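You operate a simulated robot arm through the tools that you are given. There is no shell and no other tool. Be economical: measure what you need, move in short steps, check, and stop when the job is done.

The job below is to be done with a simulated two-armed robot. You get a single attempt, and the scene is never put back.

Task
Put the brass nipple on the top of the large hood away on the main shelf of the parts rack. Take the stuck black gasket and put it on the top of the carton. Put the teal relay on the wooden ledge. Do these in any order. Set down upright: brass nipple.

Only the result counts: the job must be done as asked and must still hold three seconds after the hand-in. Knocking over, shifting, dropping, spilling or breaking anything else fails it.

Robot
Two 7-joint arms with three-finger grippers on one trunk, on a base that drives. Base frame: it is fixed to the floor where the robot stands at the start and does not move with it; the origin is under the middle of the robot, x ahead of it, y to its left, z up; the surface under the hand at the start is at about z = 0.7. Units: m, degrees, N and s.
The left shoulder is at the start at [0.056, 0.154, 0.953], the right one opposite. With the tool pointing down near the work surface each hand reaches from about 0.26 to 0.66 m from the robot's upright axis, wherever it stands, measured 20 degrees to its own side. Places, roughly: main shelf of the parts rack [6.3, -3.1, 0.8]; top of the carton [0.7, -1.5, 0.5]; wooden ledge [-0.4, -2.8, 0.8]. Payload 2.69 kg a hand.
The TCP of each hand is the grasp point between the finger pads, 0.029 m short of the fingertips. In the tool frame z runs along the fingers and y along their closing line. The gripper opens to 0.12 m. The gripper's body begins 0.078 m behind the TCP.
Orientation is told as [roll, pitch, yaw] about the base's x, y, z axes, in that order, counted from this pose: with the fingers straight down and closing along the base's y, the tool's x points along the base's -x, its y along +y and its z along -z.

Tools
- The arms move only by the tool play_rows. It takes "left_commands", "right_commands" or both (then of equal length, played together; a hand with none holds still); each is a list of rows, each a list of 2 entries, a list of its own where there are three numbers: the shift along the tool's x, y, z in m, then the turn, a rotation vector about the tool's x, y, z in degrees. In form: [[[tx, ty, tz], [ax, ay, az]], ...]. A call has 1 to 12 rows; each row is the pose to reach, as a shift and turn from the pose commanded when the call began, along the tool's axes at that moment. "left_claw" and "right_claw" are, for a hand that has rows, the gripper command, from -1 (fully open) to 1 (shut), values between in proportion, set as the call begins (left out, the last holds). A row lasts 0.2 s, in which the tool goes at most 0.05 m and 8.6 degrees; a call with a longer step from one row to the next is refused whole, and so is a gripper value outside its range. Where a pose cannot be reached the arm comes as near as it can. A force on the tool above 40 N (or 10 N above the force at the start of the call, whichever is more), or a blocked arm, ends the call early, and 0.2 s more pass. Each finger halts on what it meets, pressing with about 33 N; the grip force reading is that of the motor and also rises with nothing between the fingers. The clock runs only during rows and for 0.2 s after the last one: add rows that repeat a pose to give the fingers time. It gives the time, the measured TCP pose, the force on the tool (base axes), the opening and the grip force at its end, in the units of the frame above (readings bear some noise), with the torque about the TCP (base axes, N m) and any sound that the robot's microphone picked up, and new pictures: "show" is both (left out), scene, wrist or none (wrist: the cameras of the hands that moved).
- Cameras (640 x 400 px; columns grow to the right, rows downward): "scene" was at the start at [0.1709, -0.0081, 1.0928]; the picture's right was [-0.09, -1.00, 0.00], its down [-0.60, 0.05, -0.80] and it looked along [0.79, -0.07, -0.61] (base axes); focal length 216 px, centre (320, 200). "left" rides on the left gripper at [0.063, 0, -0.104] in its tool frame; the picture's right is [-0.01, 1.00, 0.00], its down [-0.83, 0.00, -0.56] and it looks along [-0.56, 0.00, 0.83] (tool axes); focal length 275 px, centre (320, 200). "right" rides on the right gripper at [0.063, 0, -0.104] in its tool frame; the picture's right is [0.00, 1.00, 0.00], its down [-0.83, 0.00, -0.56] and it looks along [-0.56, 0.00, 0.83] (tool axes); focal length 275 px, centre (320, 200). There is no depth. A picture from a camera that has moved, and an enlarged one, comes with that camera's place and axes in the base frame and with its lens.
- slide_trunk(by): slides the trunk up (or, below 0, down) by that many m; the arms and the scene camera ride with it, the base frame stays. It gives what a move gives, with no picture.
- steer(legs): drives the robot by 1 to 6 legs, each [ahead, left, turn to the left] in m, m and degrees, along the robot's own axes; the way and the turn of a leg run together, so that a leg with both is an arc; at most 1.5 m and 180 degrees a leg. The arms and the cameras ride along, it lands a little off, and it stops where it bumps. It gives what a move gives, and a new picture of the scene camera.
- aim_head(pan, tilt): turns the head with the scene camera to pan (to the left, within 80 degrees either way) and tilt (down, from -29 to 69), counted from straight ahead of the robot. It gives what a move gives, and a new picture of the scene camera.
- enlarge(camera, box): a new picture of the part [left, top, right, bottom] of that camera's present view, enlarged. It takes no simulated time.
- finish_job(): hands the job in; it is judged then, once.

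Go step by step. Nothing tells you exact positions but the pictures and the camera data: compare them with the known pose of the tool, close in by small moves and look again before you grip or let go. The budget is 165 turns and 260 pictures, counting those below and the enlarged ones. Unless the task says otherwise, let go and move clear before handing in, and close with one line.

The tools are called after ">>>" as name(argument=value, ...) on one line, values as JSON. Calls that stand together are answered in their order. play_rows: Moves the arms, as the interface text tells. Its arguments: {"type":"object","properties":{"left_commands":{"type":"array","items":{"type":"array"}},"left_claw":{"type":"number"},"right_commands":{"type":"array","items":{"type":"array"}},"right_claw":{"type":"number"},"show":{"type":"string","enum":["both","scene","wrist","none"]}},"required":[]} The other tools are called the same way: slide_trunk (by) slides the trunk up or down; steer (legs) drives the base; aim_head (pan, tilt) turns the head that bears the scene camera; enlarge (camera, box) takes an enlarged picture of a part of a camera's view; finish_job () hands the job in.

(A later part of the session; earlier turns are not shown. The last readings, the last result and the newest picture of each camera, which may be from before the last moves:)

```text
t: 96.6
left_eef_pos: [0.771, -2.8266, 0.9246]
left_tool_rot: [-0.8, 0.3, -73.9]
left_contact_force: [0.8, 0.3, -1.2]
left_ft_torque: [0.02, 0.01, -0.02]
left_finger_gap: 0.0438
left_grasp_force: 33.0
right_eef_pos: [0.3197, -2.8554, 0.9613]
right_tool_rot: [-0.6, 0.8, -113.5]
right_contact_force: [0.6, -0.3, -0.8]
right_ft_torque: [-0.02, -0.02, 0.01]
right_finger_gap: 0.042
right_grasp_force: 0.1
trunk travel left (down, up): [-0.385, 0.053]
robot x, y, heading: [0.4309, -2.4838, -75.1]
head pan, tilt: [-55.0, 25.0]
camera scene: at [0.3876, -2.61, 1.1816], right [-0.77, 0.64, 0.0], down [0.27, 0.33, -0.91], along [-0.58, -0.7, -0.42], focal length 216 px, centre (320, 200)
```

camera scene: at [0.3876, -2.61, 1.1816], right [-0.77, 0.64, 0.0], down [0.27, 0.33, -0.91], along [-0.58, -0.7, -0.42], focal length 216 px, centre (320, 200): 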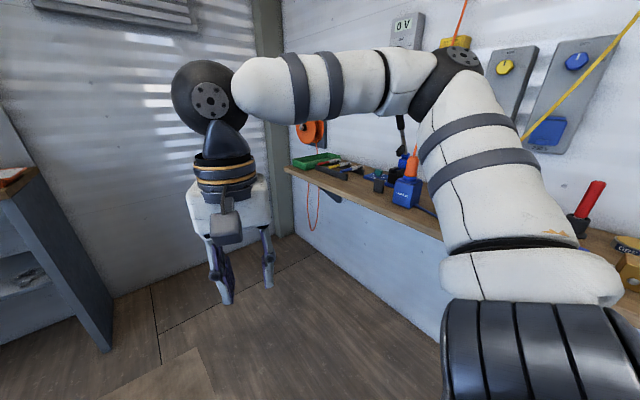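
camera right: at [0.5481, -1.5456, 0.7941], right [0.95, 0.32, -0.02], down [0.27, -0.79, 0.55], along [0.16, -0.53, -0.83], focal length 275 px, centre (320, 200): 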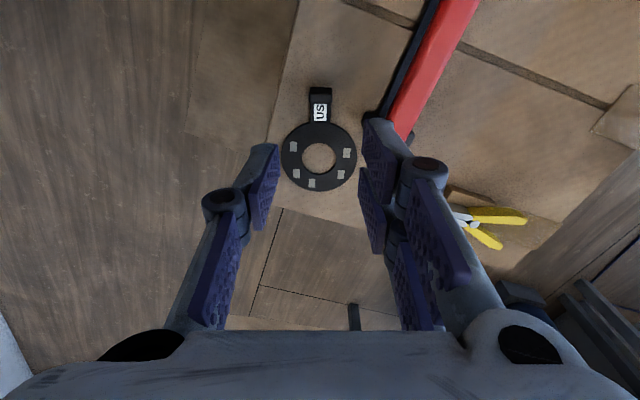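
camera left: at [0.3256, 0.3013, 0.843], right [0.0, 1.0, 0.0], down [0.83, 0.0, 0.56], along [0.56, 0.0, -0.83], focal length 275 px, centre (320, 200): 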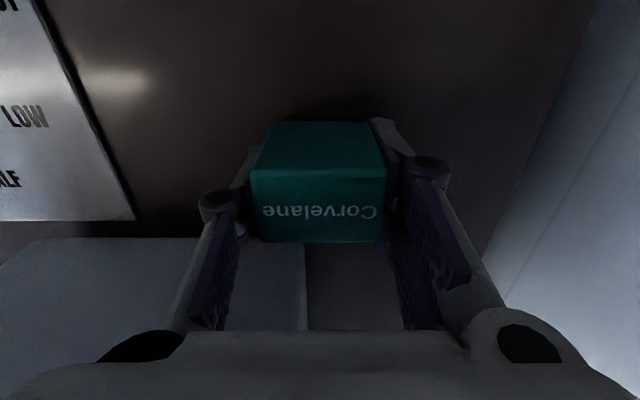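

>>> steer(legs=[[0, 0, -105]])

>>> aim_head(pan=10, tilt=35)

```text
t: 101.3
left_eef_pos: [0.0211, -2.7328, 0.9252]
left_tool_rot: [-0.9, 0.2, -177.2]
left_contact_force: [0.0, -0.1, 0.0]
left_ft_torque: [0.0, 0.01, -0.01]
left_finger_gap: 0.0437
left_grasp_force: 32.7
right_eef_pos: [0.0984, -2.2877, 0.9615]
right_tool_rot: [-0.6, 0.8, 143.2]
right_contact_force: [-1.1, -0.2, 0.1]
right_ft_torque: [0.0, -0.02, -0.01]
right_finger_gap: 0.0419
right_grasp_force: 0.0
trunk travel left (down, up): [-0.385, 0.053]
robot x, y, heading: [0.4322, -2.4828, -178.4]
head pan, tilt: [-55.0, 25.0]
camera scene: at [0.3188, -2.4124, 1.1816], right [0.8, 0.6, 0.0], down [0.25, -0.34, -0.91], along [-0.55, 0.72, -0.42], focal length 216 px, centre (320, 200)
```

scene: 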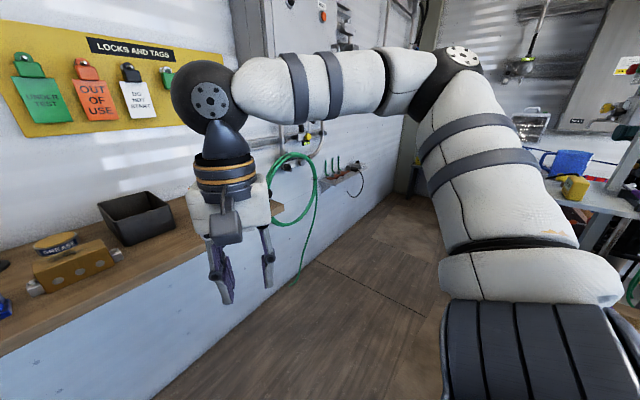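

```text
t: 102.7
left_eef_pos: [0.0222, -2.7336, 0.9234]
left_tool_rot: [-1.1, 0.2, -176.9]
left_contact_force: [-0.5, 0.1, -0.1]
left_ft_torque: [0.0, 0.01, 0.01]
left_finger_gap: 0.0437
left_grasp_force: 33.0
right_eef_pos: [0.0976, -2.2888, 0.9621]
right_tool_rot: [-0.6, 0.8, 143.2]
right_contact_force: [0.6, -0.1, 0.3]
right_ft_torque: [0.01, 0.03, 0.01]
right_finger_gap: 0.0421
right_grasp_force: 0.1
trunk travel left (down, up): [-0.385, 0.053]
robot x, y, heading: [0.4325, -2.4814, -178.1]
head pan, tilt: [10.0, 35.0]
camera scene: at [0.2853, -2.4778, 1.1695], right [0.09, 1.0, 0.0], down [0.54, -0.05, -0.84], along [-0.84, 0.08, -0.54], focal length 216 px, centre (320, 200)
```

scene: 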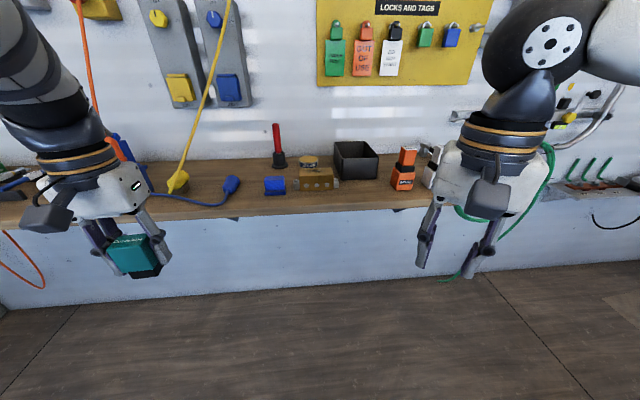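

I face the ledge now; look closely for a free patch.

>>> enlarge(camera="scene", box=[140, 110, 440, 230])

```text
2.13 times, centred on (290, 170) of scene
camera zoom: at [0.2853, -2.4778, 1.1695], right [0.09, 1.0, 0.0], down [0.54, -0.05, -0.84], along [-0.84, 0.08, -0.54], focal length 462 px, centre (384, 264)
```

zoom: 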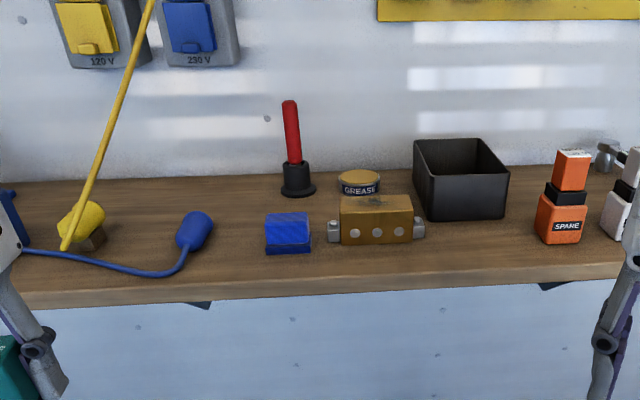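

A clear patch exists in front of the black tray, around (-0.33, -2.255). Raise the right hand and strafe right to line up.

>>> play_rows(right_commands=[[[0, 0, -0.04], [0, 0, 0]], [[0, 0, -0.08], [0, 0, 0]], [[0, 0, -0.1], [0, 0, 0]]], show="none")

>>> steer(legs=[[0.05, -0.33, 0], [0.15, 0, 0]])

```text
t: 103.5
left_eef_pos: [0.021, -2.7337, 0.9248]
left_tool_rot: [-1.1, 0.2, -177.0]
left_contact_force: [-0.3, -0.7, -0.2]
left_ft_torque: [0.04, 0.01, 0.05]
left_finger_gap: 0.0437
left_grasp_force: 33.0
right_eef_pos: [0.0967, -2.2879, 1.0619]
right_tool_rot: [-0.7, 0.8, 143.2]
right_contact_force: [-0.9, 0.3, 0.1]
right_ft_torque: [-0.01, 0.01, -0.01]
right_finger_gap: 0.0419
right_grasp_force: 0.0
trunk travel left (down, up): [-0.385, 0.053]
robot x, y, heading: [0.4351, -2.4848, -177.7]
head pan, tilt: [10.0, 35.0]
```

```text
t: 107.5
left_eef_pos: [-0.192, -2.4158, 0.9242]
left_tool_rot: [-1.1, 0.2, -177.1]
left_contact_force: [0.1, 0.3, -0.6]
left_ft_torque: [0.02, 0.01, 0.01]
left_finger_gap: 0.0436
left_grasp_force: 32.9
right_eef_pos: [-0.1144, -1.9709, 1.0616]
right_tool_rot: [-0.6, 0.9, 143.1]
right_contact_force: [-1.2, 0.4, -0.3]
right_ft_torque: [0.0, -0.01, 0.0]
right_finger_gap: 0.042
right_grasp_force: 0.1
trunk travel left (down, up): [-0.385, 0.053]
robot x, y, heading: [0.2224, -2.1662, -178.3]
head pan, tilt: [10.0, 35.0]
camera scene: at [0.0734, -2.1615, 1.1687], right [0.1, 1.0, 0.0], down [0.54, -0.05, -0.84], along [-0.83, 0.08, -0.55], focal length 216 px, centre (320, 200)
```

scene: 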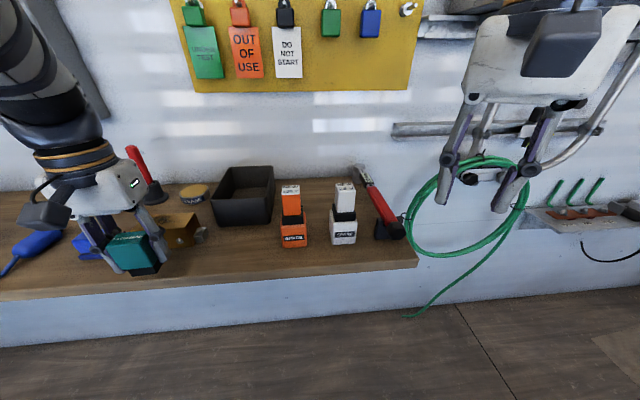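

Patch confirmed about (-0.29, -2.305). Shift the left hand right, then forward over it.

>>> play_rows(left_commands=[[[0, -0.04, -0.01], [0, 0, 0]], [[0, -0.08, -0.01], [0, 0, 0]], [[0, -0.11, -0.01], [0, 0, 0]], [[-0.04, -0.11, 0], [0, 0, 0]], [[-0.08, -0.111, 0], [0, 0, 0]], [[-0.098, -0.111, 0], [0, 0, 0]], [[-0.098, -0.111, 0], [0, 0, 0]]], show="both")

```text
t: 109.1
left_eef_pos: [-0.2947, -2.3113, 0.9277]
left_tool_rot: [-1.0, 0.2, -177.2]
left_contact_force: [0.3, -0.7, -0.8]
left_ft_torque: [-0.03, 0.01, -0.03]
left_finger_gap: 0.0437
left_grasp_force: 33.2
left hand out of reach, approached as far as the arm can: row 1, 2, 3
right_eef_pos: [-0.1137, -1.9705, 1.0622]
right_tool_rot: [-0.6, 0.7, 143.1]
right_contact_force: [0.0, -0.3, -0.1]
right_ft_torque: [-0.01, 0.01, 0.01]
right_finger_gap: 0.0421
right_grasp_force: 0.0
trunk travel left (down, up): [-0.385, 0.053]
robot x, y, heading: [0.2247, -2.1689, -177.9]
head pan, tilt: [10.0, 35.0]
camera scene: at [0.0767, -2.1883, 1.1659], right [-0.21, 0.98, 0.0], down [0.56, 0.12, -0.82], along [-0.8, -0.17, -0.57], focal length 216 px, centre (320, 200)
camera left: at [-0.2304, -2.3093, 1.0309], right [0.04, -1.0, -0.02], down [-0.83, -0.05, 0.55], along [-0.55, -0.01, -0.83], focal length 275 px, centre (320, 200)
```

scene: 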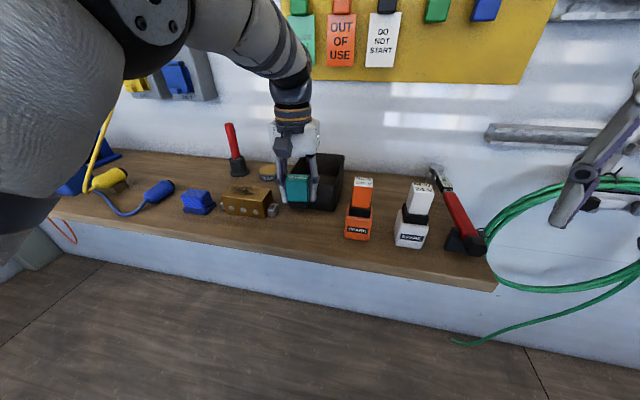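
left: 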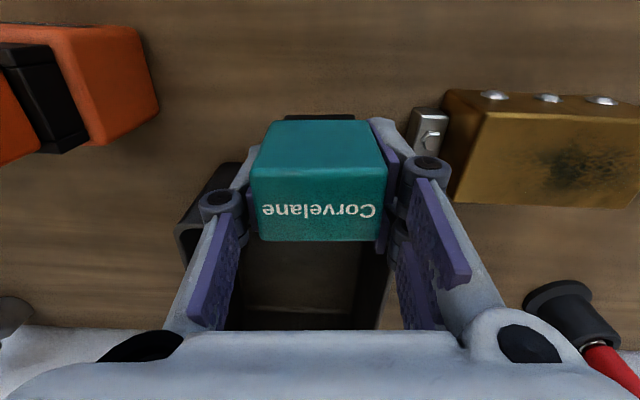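

The tray's front is close; I'll shift 3 cm toward the front edge and 1 cm right, then descend.

>>> play_rows(left_commands=[[[0.03, -0.01, 0], [0, 0, 0]], [[0.03, -0.01, 0.03], [0, 0, 0]], [[0.03, -0.01, 0.06], [0, 0, 0]], [[0.03, -0.01, 0.06], [0, 0, 0]]], show="both")

>>> enlarge(camera="scene", box=[200, 130, 420, 290])

```text
t: 110.0
left_eef_pos: [-0.266, -2.2996, 0.8788]
left_tool_rot: [-1.0, -0.6, -177.1]
left_contact_force: [11.2, 0.3, 26.2]
left_ft_torque: [-0.67, -0.89, 0.23]
left_finger_gap: 0.0432
left_grasp_force: 33.1
right_eef_pos: [-0.1109, -1.9708, 1.0623]
right_tool_rot: [-0.4, 0.7, 143.0]
right_contact_force: [0.8, 0.1, -0.1]
right_ft_torque: [0.01, -0.05, -0.03]
right_finger_gap: 0.0417
right_grasp_force: 0.0
trunk travel left (down, up): [-0.385, 0.053]
robot x, y, heading: [0.2212, -2.1647, -178.2]
head pan, tilt: [10.0, 35.0]
stopped in row 4 (left hand): the force on the tool passed its limit at 71 N (the readings are from after the stop); the commanded pose is now the measured one
camera scene: at [0.0793, -2.1879, 1.1666], right [-0.21, 0.98, 0.0], down [0.56, 0.12, -0.82], along [-0.8, -0.17, -0.57], focal length 216 px, centre (320, 200)
camera left: at [-0.201, -2.2975, 0.9813], right [0.05, -1.0, -0.02], down [-0.82, -0.05, 0.57], along [-0.57, -0.01, -0.82], focal length 275 px, centre (320, 200)
```

scene: 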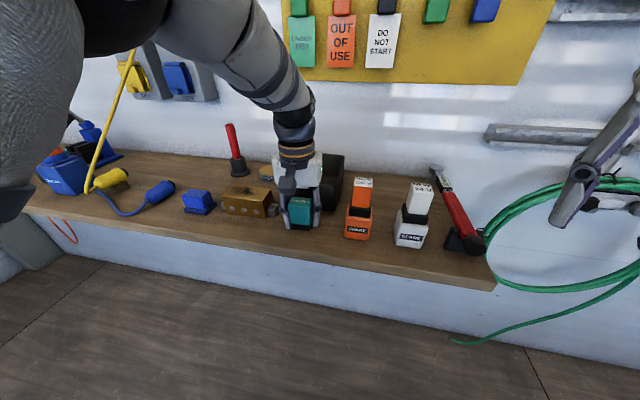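
left: 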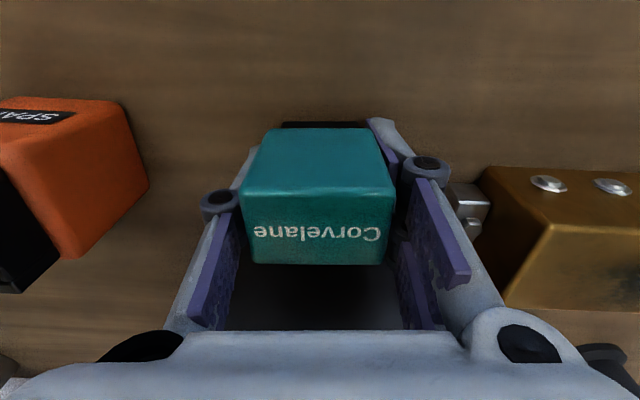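

```text
2.50 times, centred on (310, 210) of scene
camera zoom: at [0.0793, -2.1879, 1.1666], right [-0.21, 0.98, 0.0], down [0.56, 0.12, -0.82], along [-0.8, -0.17, -0.57], focal length 541 px, centre (345, 175)
```

zoom: 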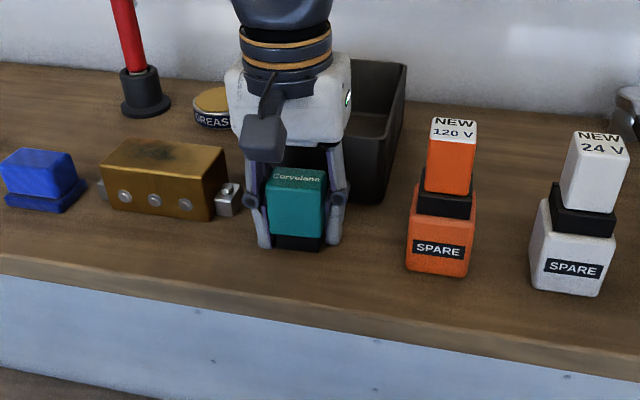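

The relay touched the ledge (higher than thought). I'll ease the pressure a few mm and release.

>>> play_rows(left_commands=[[[0, 0, -0.002], [0, 0, 0]], [[0, 0, -0.003], [0, 0, 0]]], show="none")

```text
t: 110.6
left_eef_pos: [-0.2672, -2.3001, 0.878]
left_tool_rot: [-1.0, -0.6, -177.2]
left_contact_force: [6.6, -1.2, 18.6]
left_ft_torque: [-0.58, -0.57, 0.12]
left_finger_gap: 0.0429
left_grasp_force: 33.5
right_eef_pos: [-0.1139, -1.9714, 1.0619]
right_tool_rot: [-0.5, 0.7, 143.0]
right_contact_force: [-0.2, 1.0, 0.0]
right_ft_torque: [0.02, -0.02, 0.05]
right_finger_gap: 0.0422
right_grasp_force: 0.1
trunk travel left (down, up): [-0.385, 0.053]
robot x, y, heading: [0.2217, -2.1685, -178.0]
head pan, tilt: [10.0, 35.0]
```

>>> play_rows(left_commands=[[[0, 0, -0.003], [0, 0, 0]], [[0, 0, -0.006], [0, 0, 0]]], show="none")

>>> enlarge(camera="scene", box=[250, 150, 350, 240])

```text
t: 111.2
left_eef_pos: [-0.2673, -2.3002, 0.8837]
left_tool_rot: [-1.0, -0.4, -177.2]
left_contact_force: [-0.1, -0.6, -0.8]
left_ft_torque: [0.0, 0.02, -0.04]
left_finger_gap: 0.0429
left_grasp_force: 32.6
right_eef_pos: [-0.1145, -1.9717, 1.0607]
right_tool_rot: [-0.5, 0.8, 143.1]
right_contact_force: [-0.1, -0.2, 0.6]
right_ft_torque: [-0.01, 0.06, -0.01]
right_finger_gap: 0.042
right_grasp_force: 0.0
trunk travel left (down, up): [-0.385, 0.053]
robot x, y, heading: [0.2259, -2.1673, -178.2]
head pan, tilt: [10.0, 35.0]
```

```text
4.44 times, centred on (300, 195) of scene
camera zoom: at [0.0766, -2.1884, 1.1657], right [-0.21, 0.98, 0.0], down [0.56, 0.12, -0.82], along [-0.8, -0.17, -0.57], focal length 962 px, centre (409, 222)
```

zoom: 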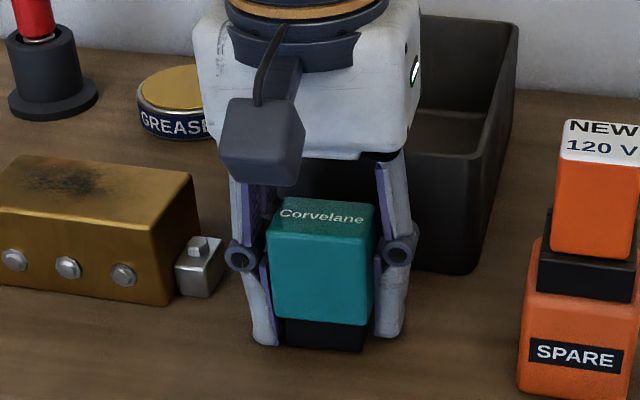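

>>> play_rows(left_commands=[[[0, 0, 0.002], [0, 0, 0]], [[0, 0, 0.004], [0, 0, 0]]], show="none")

>>> play_rows(left_commands=[[[0, 0, 0], [0, 0, 0]], [[0, 0, 0], [0, 0, 0]]], left_claw=-0.08, show="wrist")

```text
t: 111.8
left_eef_pos: [-0.2681, -2.3004, 0.8795]
left_tool_rot: [-0.9, -0.5, -177.1]
left_contact_force: [0.9, -0.3, 0.0]
left_ft_torque: [0.02, 0.04, 0.0]
left_finger_gap: 0.0435
left_grasp_force: 32.8
right_eef_pos: [-0.1143, -1.9726, 1.0608]
right_tool_rot: [-0.5, 0.8, 143.2]
right_contact_force: [-0.7, 0.7, -0.3]
right_ft_torque: [-0.03, 0.05, 0.04]
right_finger_gap: 0.0418
right_grasp_force: 0.1
trunk travel left (down, up): [-0.385, 0.053]
robot x, y, heading: [0.2194, -2.1705, -178.1]
head pan, tilt: [10.0, 35.0]
```

```text
t: 112.4
left_eef_pos: [-0.2677, -2.2994, 0.8805]
left_tool_rot: [-1.0, -0.5, -177.1]
left_contact_force: [-0.4, 0.0, 0.1]
left_ft_torque: [0.01, -0.04, 0.02]
left_finger_gap: 0.0646
left_grasp_force: 0.0
right_eef_pos: [-0.1138, -1.9729, 1.0607]
right_tool_rot: [-0.6, 0.9, 143.0]
right_contact_force: [0.1, 0.3, 0.4]
right_ft_torque: [0.01, 0.01, 0.02]
right_finger_gap: 0.0417
right_grasp_force: 0.0
trunk travel left (down, up): [-0.385, 0.053]
robot x, y, heading: [0.2203, -2.168, -178.4]
head pan, tilt: [10.0, 35.0]
camera left: at [-0.2031, -2.2978, 0.9832], right [0.05, -1.0, -0.02], down [-0.82, -0.05, 0.56], along [-0.56, -0.01, -0.83], focal length 275 px, centre (320, 200)
```

left: 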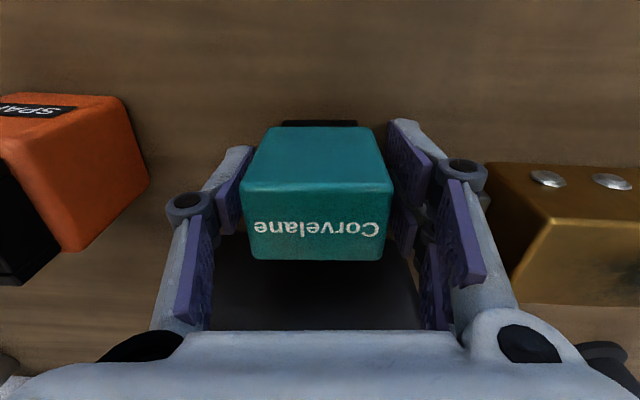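

Relay released. Lift straight up, then back away.

>>> play_rows(left_commands=[[[0, 0, -0.03], [0, 0, 0]], [[0, 0, -0.07], [0, 0, 0]], [[0, 0, -0.1], [0, 0, 0]]], show="scene")

>>> steer(legs=[[-0.25, 0, 0]])

>>> enlarge(camera="scene", box=[160, 100, 460, 260])

```text
t: 113.2
left_eef_pos: [-0.2663, -2.3029, 0.9794]
left_tool_rot: [-1.0, -0.5, -177.1]
left_contact_force: [-0.4, -0.2, -0.1]
left_ft_torque: [-0.01, 0.0, 0.01]
left_finger_gap: 0.0648
left_grasp_force: 0.1
right_eef_pos: [-0.1135, -1.9715, 1.062]
right_tool_rot: [-0.5, 0.7, 143.1]
right_contact_force: [-0.3, 0.0, 0.2]
right_ft_torque: [0.01, -0.02, 0.01]
right_finger_gap: 0.042
right_grasp_force: 0.2
trunk travel left (down, up): [-0.385, 0.053]
robot x, y, heading: [0.2225, -2.1674, -178.0]
head pan, tilt: [10.0, 35.0]
camera scene: at [0.0768, -2.1884, 1.1659], right [-0.21, 0.98, 0.0], down [0.56, 0.12, -0.82], along [-0.8, -0.17, -0.57], focal length 216 px, centre (320, 200)
```

scene: 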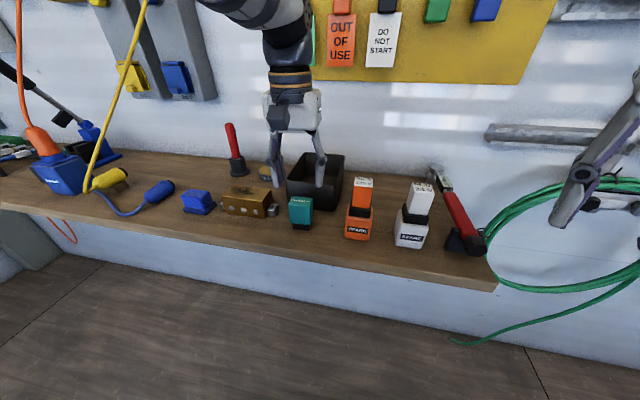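

```text
t: 115.0
left_eef_pos: [-0.016, -2.2912, 0.9793]
left_tool_rot: [-1.1, -0.6, -177.4]
left_contact_force: [-0.7, -0.2, -0.2]
left_ft_torque: [0.03, -0.02, -0.01]
left_finger_gap: 0.065
left_grasp_force: 0.1
right_eef_pos: [0.1394, -1.9629, 1.0613]
right_tool_rot: [-0.6, 0.9, 143.0]
right_contact_force: [-0.2, 0.6, -0.2]
right_ft_torque: [-0.01, 0.01, 0.0]
right_finger_gap: 0.0421
right_grasp_force: 0.0
trunk travel left (down, up): [-0.385, 0.053]
robot x, y, heading: [0.4711, -2.1562, -178.3]
head pan, tilt: [10.0, 35.0]
camera scene: at [0.3286, -2.18, 1.166], right [-0.2, 0.98, 0.0], down [0.56, 0.12, -0.82], along [-0.8, -0.17, -0.57], focal length 216 px, centre (320, 200)
```

scene: 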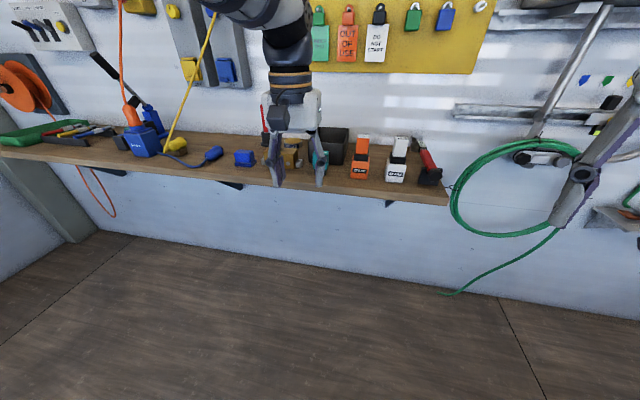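

```text
2.13 times, centred on (310, 180) of scene
camera zoom: at [0.3286, -2.18, 1.166], right [-0.2, 0.98, 0.0], down [0.56, 0.12, -0.82], along [-0.8, -0.17, -0.57], focal length 462 px, centre (341, 243)
```

zoom: 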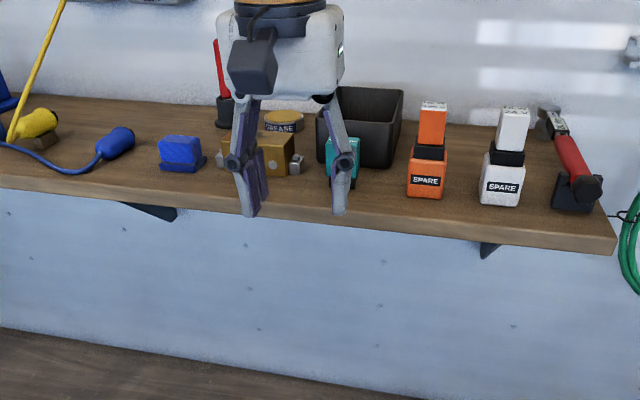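

Relay is set on the ledge. Now I need the hood and the rack; I'll turn and look around.

>>> steer(legs=[[0.08, 0.3, 0], [0, 0, 90]])

>>> aim_head(pan=60, tilt=10)

```text
t: 121.7
left_eef_pos: [0.5279, -2.9514, 0.9795]
left_tool_rot: [-1.0, -0.5, -88.0]
left_contact_force: [-1.2, 0.1, 0.1]
left_ft_torque: [0.0, 0.02, -0.01]
left_finger_gap: 0.0648
left_grasp_force: 0.0
right_eef_pos: [0.2001, -2.7936, 1.0618]
right_tool_rot: [-0.4, 0.9, -127.6]
right_contact_force: [0.4, 0.7, 0.0]
right_ft_torque: [0.0, 0.01, 0.01]
right_finger_gap: 0.0416
right_grasp_force: 0.1
trunk travel left (down, up): [-0.385, 0.053]
robot x, y, heading: [0.4048, -2.4577, -88.6]
head pan, tilt: [10.0, 35.0]
camera scene: at [0.4178, -2.6049, 1.1659], right [-0.98, -0.19, 0.0], down [-0.11, 0.56, -0.82], along [0.16, -0.8, -0.57], focal length 216 px, centre (320, 200)
```

scene: 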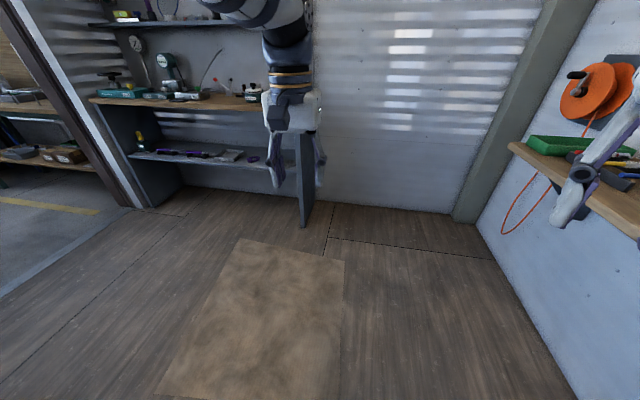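

```text
t: 122.9
left_eef_pos: [0.5282, -2.9516, 0.9792]
left_tool_rot: [-1.0, -0.5, -88.0]
left_contact_force: [-0.2, 0.7, -0.3]
left_ft_torque: [0.02, 0.0, -0.01]
left_finger_gap: 0.0651
left_grasp_force: 0.2
right_eef_pos: [0.1998, -2.793, 1.0604]
right_tool_rot: [-0.6, 0.8, -127.7]
right_contact_force: [-0.8, 0.8, 0.5]
right_ft_torque: [-0.04, -0.02, 0.01]
right_finger_gap: 0.0419
right_grasp_force: 0.0
trunk travel left (down, up): [-0.385, 0.053]
robot x, y, heading: [0.406, -2.4627, -89.1]
head pan, tilt: [60.0, 10.0]
camera scene: at [0.4822, -2.5635, 1.206], right [-0.49, -0.87, 0.0], down [-0.15, 0.08, -0.98], along [0.86, -0.48, -0.17], focal length 216 px, centre (320, 200)
```

scene: 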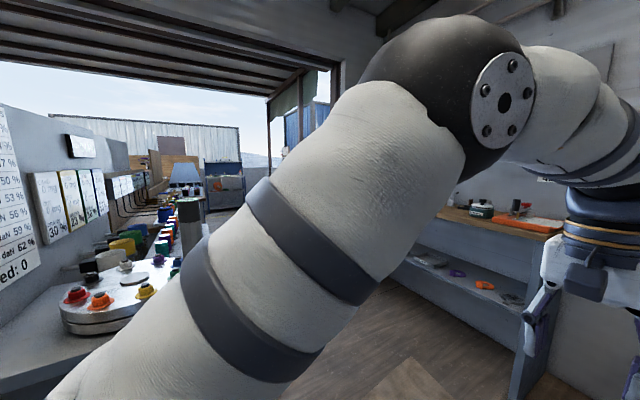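

The shop opens toward +x. I'll move along and turn to face it, then enlarge.

>>> steer(legs=[[0.5, 0, 0], [0, 0, 89]])

>>> aim_head(pan=0, tilt=8)

>>> enlarge(camera="scene", box=[200, 120, 440, 270])

```text
t: 129.6
left_eef_pos: [0.9042, -2.8473, 0.9798]
left_tool_rot: [-1.0, -0.5, 0.9]
left_contact_force: [-0.2, 0.4, -0.3]
left_ft_torque: [0.01, 0.0, -0.03]
left_finger_gap: 0.0649
left_grasp_force: 0.1
right_eef_pos: [0.7395, -3.1713, 1.061]
right_tool_rot: [-0.7, 0.8, -38.8]
right_contact_force: [-0.1, -0.3, 0.0]
right_ft_torque: [-0.01, -0.01, 0.01]
right_finger_gap: 0.042
right_grasp_force: 0.1
trunk travel left (down, up): [-0.385, 0.053]
robot x, y, heading: [0.4072, -2.9654, -0.3]
head pan, tilt: [60.0, 10.0]
camera scene: at [0.5128, -2.884, 1.206], right [0.87, -0.5, 0.0], down [-0.09, -0.15, -0.98], along [0.49, 0.85, -0.17], focal length 216 px, centre (320, 200)
```

scene: 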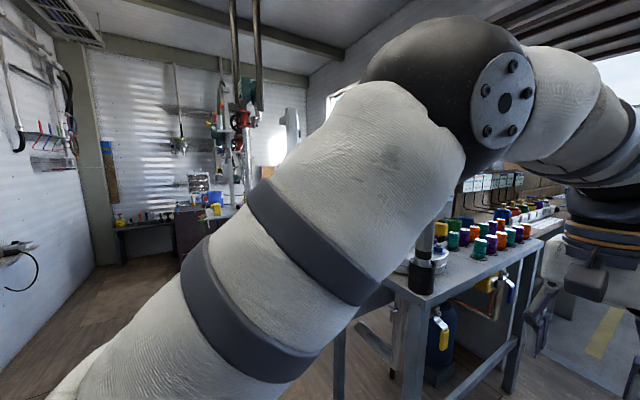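

```text
t: 130.9
left_eef_pos: [0.9037, -2.847, 0.9799]
left_tool_rot: [-1.0, -0.6, 0.9]
left_contact_force: [0.7, 0.3, -0.2]
left_ft_torque: [0.03, 0.0, -0.04]
left_finger_gap: 0.065
left_grasp_force: 0.1
right_eef_pos: [0.7391, -3.171, 1.0617]
right_tool_rot: [-0.6, 0.8, -38.9]
right_contact_force: [0.2, -0.1, 0.4]
right_ft_torque: [-0.03, 0.03, -0.02]
right_finger_gap: 0.042
right_grasp_force: 0.1
trunk travel left (down, up): [-0.385, 0.053]
robot x, y, heading: [0.4075, -2.966, -0.1]
head pan, tilt: [0.0, 8.0]
camera scene: at [0.5588, -2.9646, 1.2093], right [0.0, -1.0, 0.0], down [-0.14, 0.0, -0.99], along [0.99, 0.0, -0.14], focal length 216 px, centre (320, 200)
```

scene: 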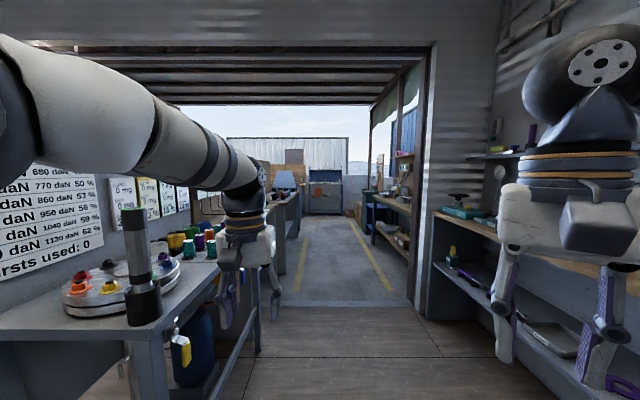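

```text
2.67 times, centred on (320, 195) of scene
camera zoom: at [0.5588, -2.9646, 1.2093], right [0.0, -1.0, 0.0], down [-0.14, 0.0, -0.99], along [0.99, 0.0, -0.14], focal length 577 px, centre (320, 213)
```

zoom: 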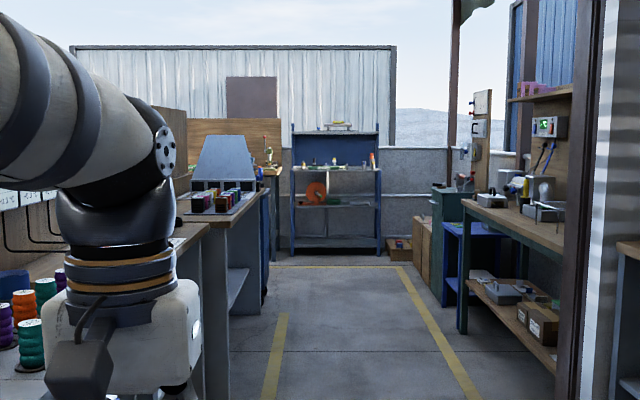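

The blue rack stands at the corridor's end (main shelf with items), and a blue-grey trapezoid hood sits on the left bench. Drive down the corridor.

>>> steer(legs=[[1.3, -0.12, 0], [0.9, 0, 0]])

>>> aim_head(pan=35, tilt=12)

>>> enlarge(camera="scene", box=[300, 80, 600, 280])

```text
t: 141.9
left_eef_pos: [3.1234, -3.0044, 0.9796]
left_tool_rot: [-0.9, -0.5, 0.1]
left_contact_force: [-0.8, 0.4, 0.3]
left_ft_torque: [-0.01, -0.03, 0.02]
left_finger_gap: 0.0648
left_grasp_force: 0.0
right_eef_pos: [2.9556, -3.3264, 1.0614]
right_tool_rot: [-0.6, 0.8, -39.7]
right_contact_force: [0.2, 0.0, 0.0]
right_ft_torque: [-0.01, -0.03, 0.02]
right_finger_gap: 0.0422
right_grasp_force: 0.2
trunk travel left (down, up): [-0.385, 0.053]
robot x, y, heading: [2.6266, -3.1171, -0.7]
head pan, tilt: [0.0, 8.0]
camera scene: at [2.7763, -3.1172, 1.2092], right [-0.01, -1.0, 0.0], down [-0.14, 0.0, -0.99], along [0.99, -0.01, -0.14], focal length 216 px, centre (320, 200)
```

scene: 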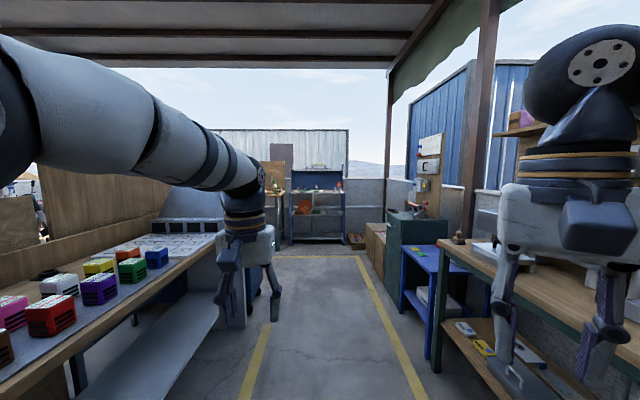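

```text
t: 142.9
left_eef_pos: [3.1223, -3.0044, 0.9794]
left_tool_rot: [-1.0, -0.4, 0.2]
left_contact_force: [0.5, -0.7, -0.6]
left_ft_torque: [0.01, 0.01, -0.01]
left_finger_gap: 0.0651
left_grasp_force: 0.1
right_eef_pos: [2.9537, -3.327, 1.0615]
right_tool_rot: [-0.6, 0.8, -39.6]
right_contact_force: [-0.2, -0.1, 0.9]
right_ft_torque: [-0.01, 0.02, 0.02]
right_finger_gap: 0.0419
right_grasp_force: 0.1
trunk travel left (down, up): [-0.385, 0.053]
robot x, y, heading: [2.6263, -3.1114, -0.7]
head pan, tilt: [35.0, 12.0]
camera scene: at [2.7606, -3.0636, 1.2028], right [0.56, -0.83, 0.0], down [-0.17, -0.12, -0.98], along [0.81, 0.55, -0.21], focal length 216 px, centre (320, 200)
```

scene: 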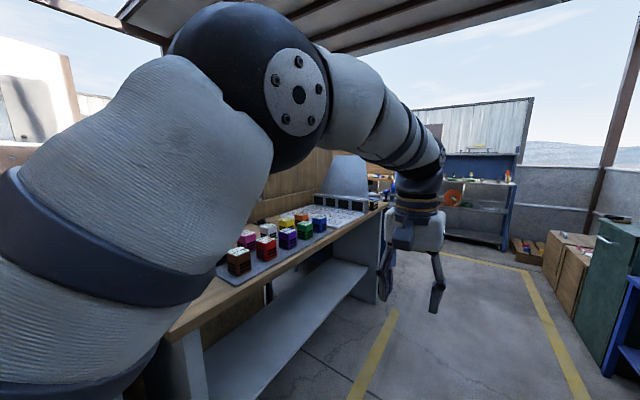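

```text
2.00 times, centred on (450, 180) of scene
camera zoom: at [2.7606, -3.0636, 1.2028], right [0.56, -0.83, 0.0], down [-0.17, -0.12, -0.98], along [0.81, 0.55, -0.21], focal length 433 px, centre (60, 240)
```

zoom: 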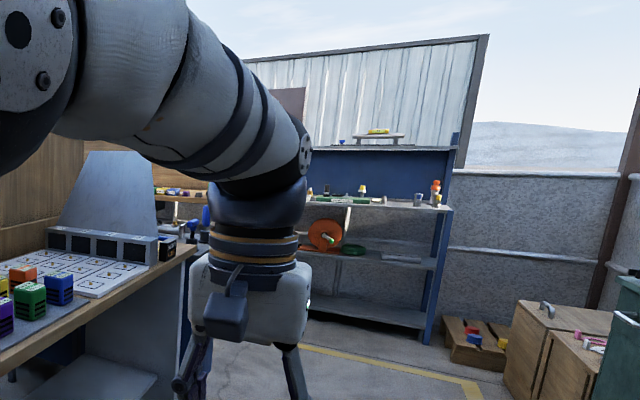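

>>> steer(legs=[[0.9, 0, 0]])

>>> aim_head(pan=60, tilt=20)

>>> aim_head(pan=20, tilt=12)

>>> aim_head(pan=-45, tilt=15)

```text
t: 147.6
left_eef_pos: [4.0189, -3.0067, 0.9796]
left_tool_rot: [-1.0, -0.5, 0.9]
left_contact_force: [-0.1, 0.5, -0.3]
left_ft_torque: [-0.01, 0.02, -0.01]
left_finger_gap: 0.0649
left_grasp_force: 0.0
right_eef_pos: [3.8546, -3.3317, 1.0605]
right_tool_rot: [-0.5, 0.8, -39.0]
right_contact_force: [0.8, 0.1, -0.8]
right_ft_torque: [-0.02, 0.03, 0.04]
right_finger_gap: 0.0421
right_grasp_force: 0.1
trunk travel left (down, up): [-0.385, 0.053]
robot x, y, heading: [3.5213, -3.1229, -0.4]
head pan, tilt: [35.0, 12.0]
camera scene: at [3.6582, -3.0702, 1.2027], right [0.57, -0.82, 0.0], down [-0.17, -0.12, -0.98], along [0.8, 0.56, -0.21], focal length 216 px, centre (320, 200)
```

scene: 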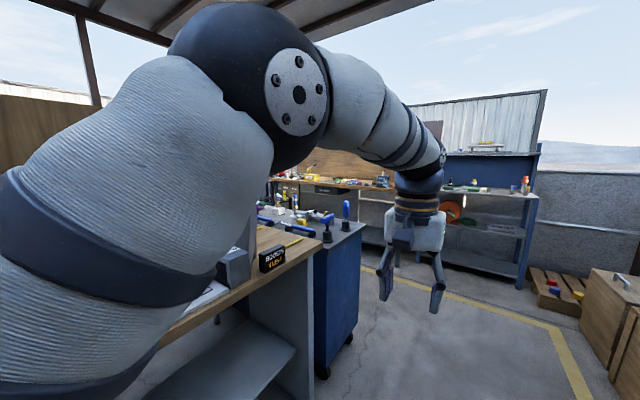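

```text
t: 148.5
left_eef_pos: [4.0198, -3.0057, 0.9788]
left_tool_rot: [-1.0, -0.5, 0.8]
left_contact_force: [0.8, -0.2, 0.2]
left_ft_torque: [0.01, -0.01, 0.03]
left_finger_gap: 0.0649
left_grasp_force: 0.1
right_eef_pos: [3.8542, -3.3309, 1.0609]
right_tool_rot: [-0.6, 0.8, -39.0]
right_contact_force: [-0.4, -0.2, -0.5]
right_ft_torque: [0.03, 0.0, 0.01]
right_finger_gap: 0.042
right_grasp_force: 0.2
trunk travel left (down, up): [-0.385, 0.053]
robot x, y, heading: [3.5254, -3.1216, -0.3]
head pan, tilt: [60.0, 20.0]
camera scene: at [3.6283, -3.043, 1.1898], right [0.86, -0.5, 0.0], down [-0.17, -0.3, -0.94], along [0.47, 0.81, -0.34], focal length 216 px, centre (320, 200)
```

scene: 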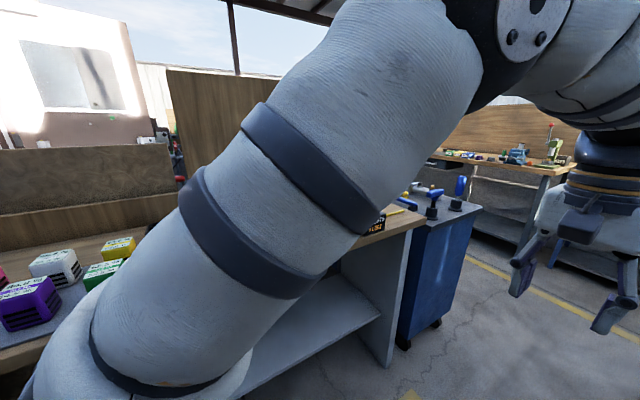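

```text
t: 149.6
left_eef_pos: [4.0191, -3.0075, 0.9797]
left_tool_rot: [-1.0, -0.5, 0.8]
left_contact_force: [0.2, -0.6, 0.5]
left_ft_torque: [-0.03, -0.02, 0.04]
left_finger_gap: 0.0647
left_grasp_force: 0.1
right_eef_pos: [3.8523, -3.3316, 1.0605]
right_tool_rot: [-0.6, 0.9, -39.0]
right_contact_force: [0.5, 0.0, 0.3]
right_ft_torque: [0.0, 0.0, 0.0]
right_finger_gap: 0.0419
right_grasp_force: 0.0
trunk travel left (down, up): [-0.385, 0.053]
robot x, y, heading: [3.5238, -3.124, -0.2]
head pan, tilt: [20.0, 12.0]
camera scene: at [3.6691, -3.0918, 1.2028], right [0.34, -0.94, 0.0], down [-0.2, -0.07, -0.98], along [0.92, 0.33, -0.21], focal length 216 px, centre (320, 200)
```

scene: 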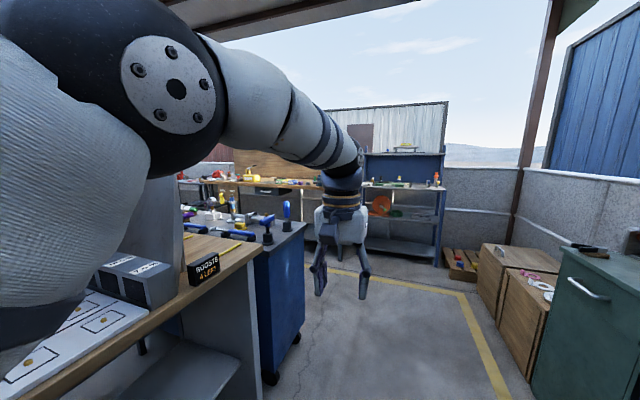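

```text
t: 151.0
left_eef_pos: [4.0189, -3.0067, 0.9793]
left_tool_rot: [-1.0, -0.5, 0.8]
left_contact_force: [-1.0, 0.5, 0.0]
left_ft_torque: [-0.04, 0.0, 0.04]
left_finger_gap: 0.0645
left_grasp_force: 0.1
right_eef_pos: [3.8555, -3.3309, 1.0615]
right_tool_rot: [-0.6, 0.8, -39.1]
right_contact_force: [-0.3, 0.6, 0.4]
right_ft_torque: [-0.01, 0.0, -0.01]
right_finger_gap: 0.0422
right_grasp_force: 0.0
trunk travel left (down, up): [-0.385, 0.053]
robot x, y, heading: [3.5253, -3.1254, -0.2]
head pan, tilt: [-45.0, 15.0]
camera scene: at [3.6472, -3.1896, 1.1979], right [-0.71, -0.7, 0.0], down [-0.18, 0.18, -0.97], along [0.68, -0.69, -0.26], focal length 216 px, centre (320, 200)
```

scene: 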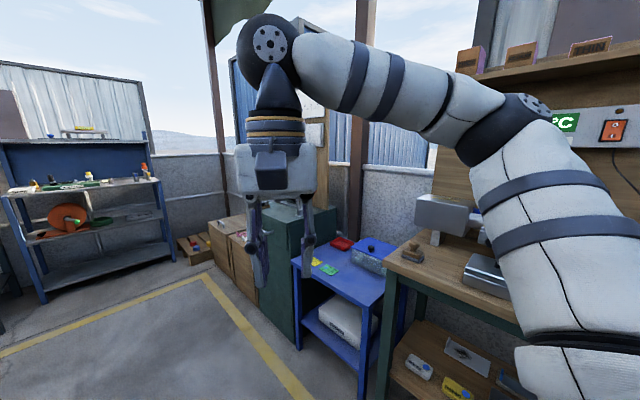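

No nipple seen yet. I'll face the left bench's hood directly to see its top.

>>> steer(legs=[[-0.1, -0.12, 0], [0, 0, 85]])

>>> aim_head(pan=0, tilt=10)

```text
t: 156.2
left_eef_pos: [3.3545, -2.7441, 0.9796]
left_tool_rot: [-1.0, -0.5, 85.9]
left_contact_force: [-0.4, -0.4, -0.1]
left_ft_torque: [-0.03, -0.01, -0.04]
left_finger_gap: 0.0649
left_grasp_force: 0.1
right_eef_pos: [3.6631, -2.9359, 1.0609]
right_tool_rot: [-0.6, 0.9, 46.1]
right_contact_force: [-0.2, -0.2, -0.1]
right_ft_torque: [-0.02, 0.02, -0.02]
right_finger_gap: 0.0422
right_grasp_force: 0.1
trunk travel left (down, up): [-0.385, 0.053]
robot x, y, heading: [3.4253, -3.2484, 85.0]
head pan, tilt: [-45.0, 15.0]
camera scene: at [3.5021, -3.1287, 1.1979], right [0.64, -0.77, 0.0], down [-0.2, -0.17, -0.97], along [0.74, 0.62, -0.26], focal length 216 px, centre (320, 200)
```

scene: 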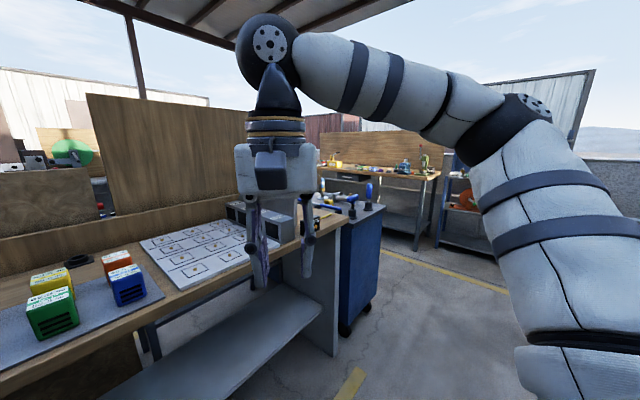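

```text
t: 157.3
left_eef_pos: [3.3549, -2.7434, 0.98]
left_tool_rot: [-1.0, -0.5, 85.9]
left_contact_force: [0.2, -0.5, -0.1]
left_ft_torque: [0.03, -0.03, 0.02]
left_finger_gap: 0.0646
left_grasp_force: 0.0
right_eef_pos: [3.6626, -2.9363, 1.061]
right_tool_rot: [-0.5, 0.7, 46.1]
right_contact_force: [0.4, -1.3, -1.0]
right_ft_torque: [-0.03, 0.01, 0.0]
right_finger_gap: 0.0421
right_grasp_force: 0.1
trunk travel left (down, up): [-0.385, 0.053]
robot x, y, heading: [3.4242, -3.2433, 85.5]
head pan, tilt: [0.0, 10.0]
camera scene: at [3.4389, -3.096, 1.206], right [1.0, -0.09, 0.0], down [-0.02, -0.17, -0.98], along [0.09, 0.98, -0.17], focal length 216 px, centre (320, 200)
```

scene: 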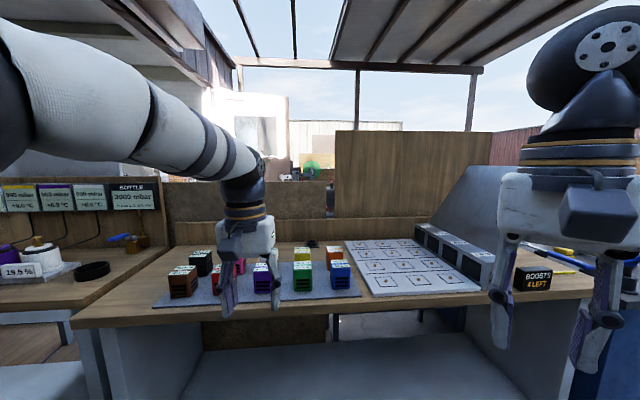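

>>> enlarge(camera="scene", box=[0, 170, 180, 300])

>>> enlarge(camera="scene", box=[200, 100, 420, 240])

>>> aim_head(pan=55, tilt=10)

>>> aim_head(pan=-25, tilt=5)

```text
3.08 times, centred on (90, 235) of scene
camera zoom: at [3.4389, -3.096, 1.206], right [1.0, -0.09, 0.0], down [-0.02, -0.17, -0.98], along [0.09, 0.98, -0.17], focal length 666 px, centre (1028, 92)
```

zoom: 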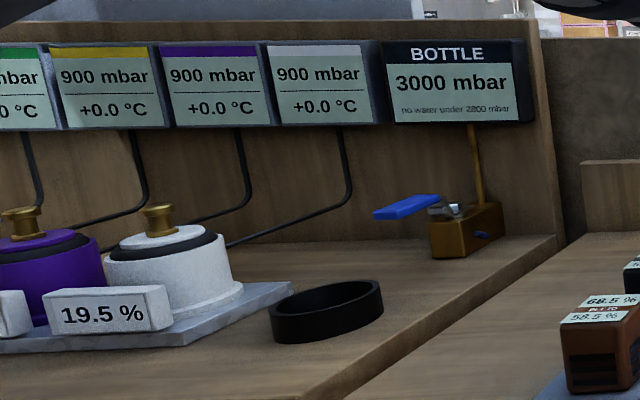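

```text
2.86 times, centred on (310, 170) of scene
camera zoom: at [3.4389, -3.096, 1.206], right [1.0, -0.09, 0.0], down [-0.02, -0.17, -0.98], along [0.09, 0.98, -0.17], focal length 618 px, centre (349, 286)
```

zoom: 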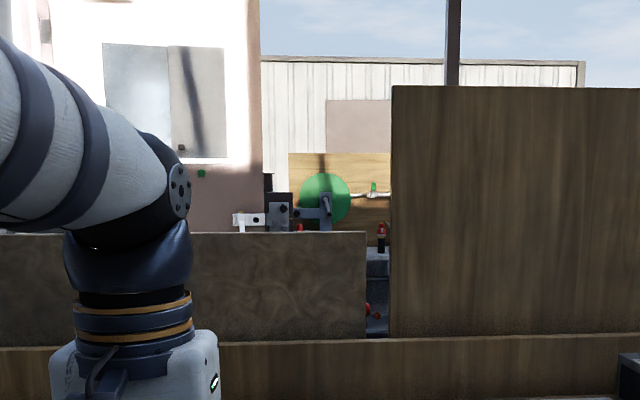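

```text
t: 158.6
left_eef_pos: [3.3552, -2.7448, 0.98]
left_tool_rot: [-0.9, -0.5, 85.9]
left_contact_force: [-0.6, -0.1, -0.5]
left_ft_torque: [-0.01, 0.01, 0.01]
left_finger_gap: 0.0646
left_grasp_force: 0.1
right_eef_pos: [3.6624, -2.9367, 1.0598]
right_tool_rot: [-0.6, 0.9, 46.2]
right_contact_force: [0.9, -0.2, 0.0]
right_ft_torque: [0.0, 0.01, 0.01]
right_finger_gap: 0.0422
right_grasp_force: 0.0
trunk travel left (down, up): [-0.385, 0.053]
robot x, y, heading: [3.4257, -3.2458, 84.8]
head pan, tilt: [55.0, 10.0]
camera scene: at [3.3594, -3.1287, 1.206], right [0.64, 0.76, 0.0], down [0.13, -0.11, -0.98], along [-0.75, 0.64, -0.17], focal length 216 px, centre (320, 200)
```

scene: 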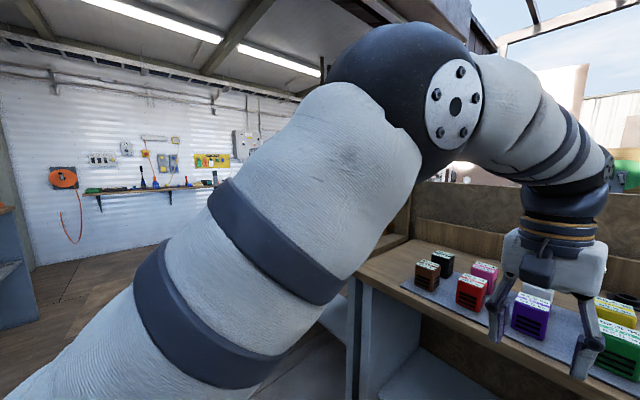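

```text
t: 160.1
left_eef_pos: [3.3533, -2.7437, 0.9803]
left_tool_rot: [-1.0, -0.5, 85.8]
left_contact_force: [-0.2, -0.5, 0.2]
left_ft_torque: [-0.01, -0.01, 0.01]
left_finger_gap: 0.0648
left_grasp_force: 0.0
right_eef_pos: [3.663, -2.9362, 1.062]
right_tool_rot: [-0.6, 0.8, 46.2]
right_contact_force: [0.4, 0.2, 0.0]
right_ft_torque: [0.02, -0.01, 0.02]
right_finger_gap: 0.0423
right_grasp_force: 0.1
trunk travel left (down, up): [-0.385, 0.053]
robot x, y, heading: [3.4292, -3.2432, 84.8]
head pan, tilt: [-25.0, 5.0]
camera scene: at [3.4765, -3.1092, 1.2141], right [0.87, -0.5, 0.0], down [-0.04, -0.08, -1.0], along [0.5, 0.86, -0.09], focal length 216 px, centre (320, 200)
```

scene: 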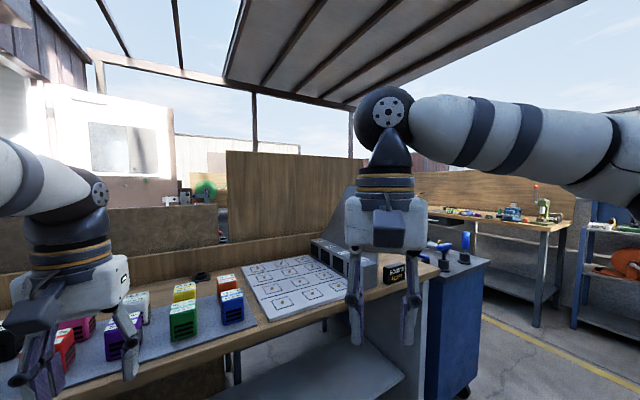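

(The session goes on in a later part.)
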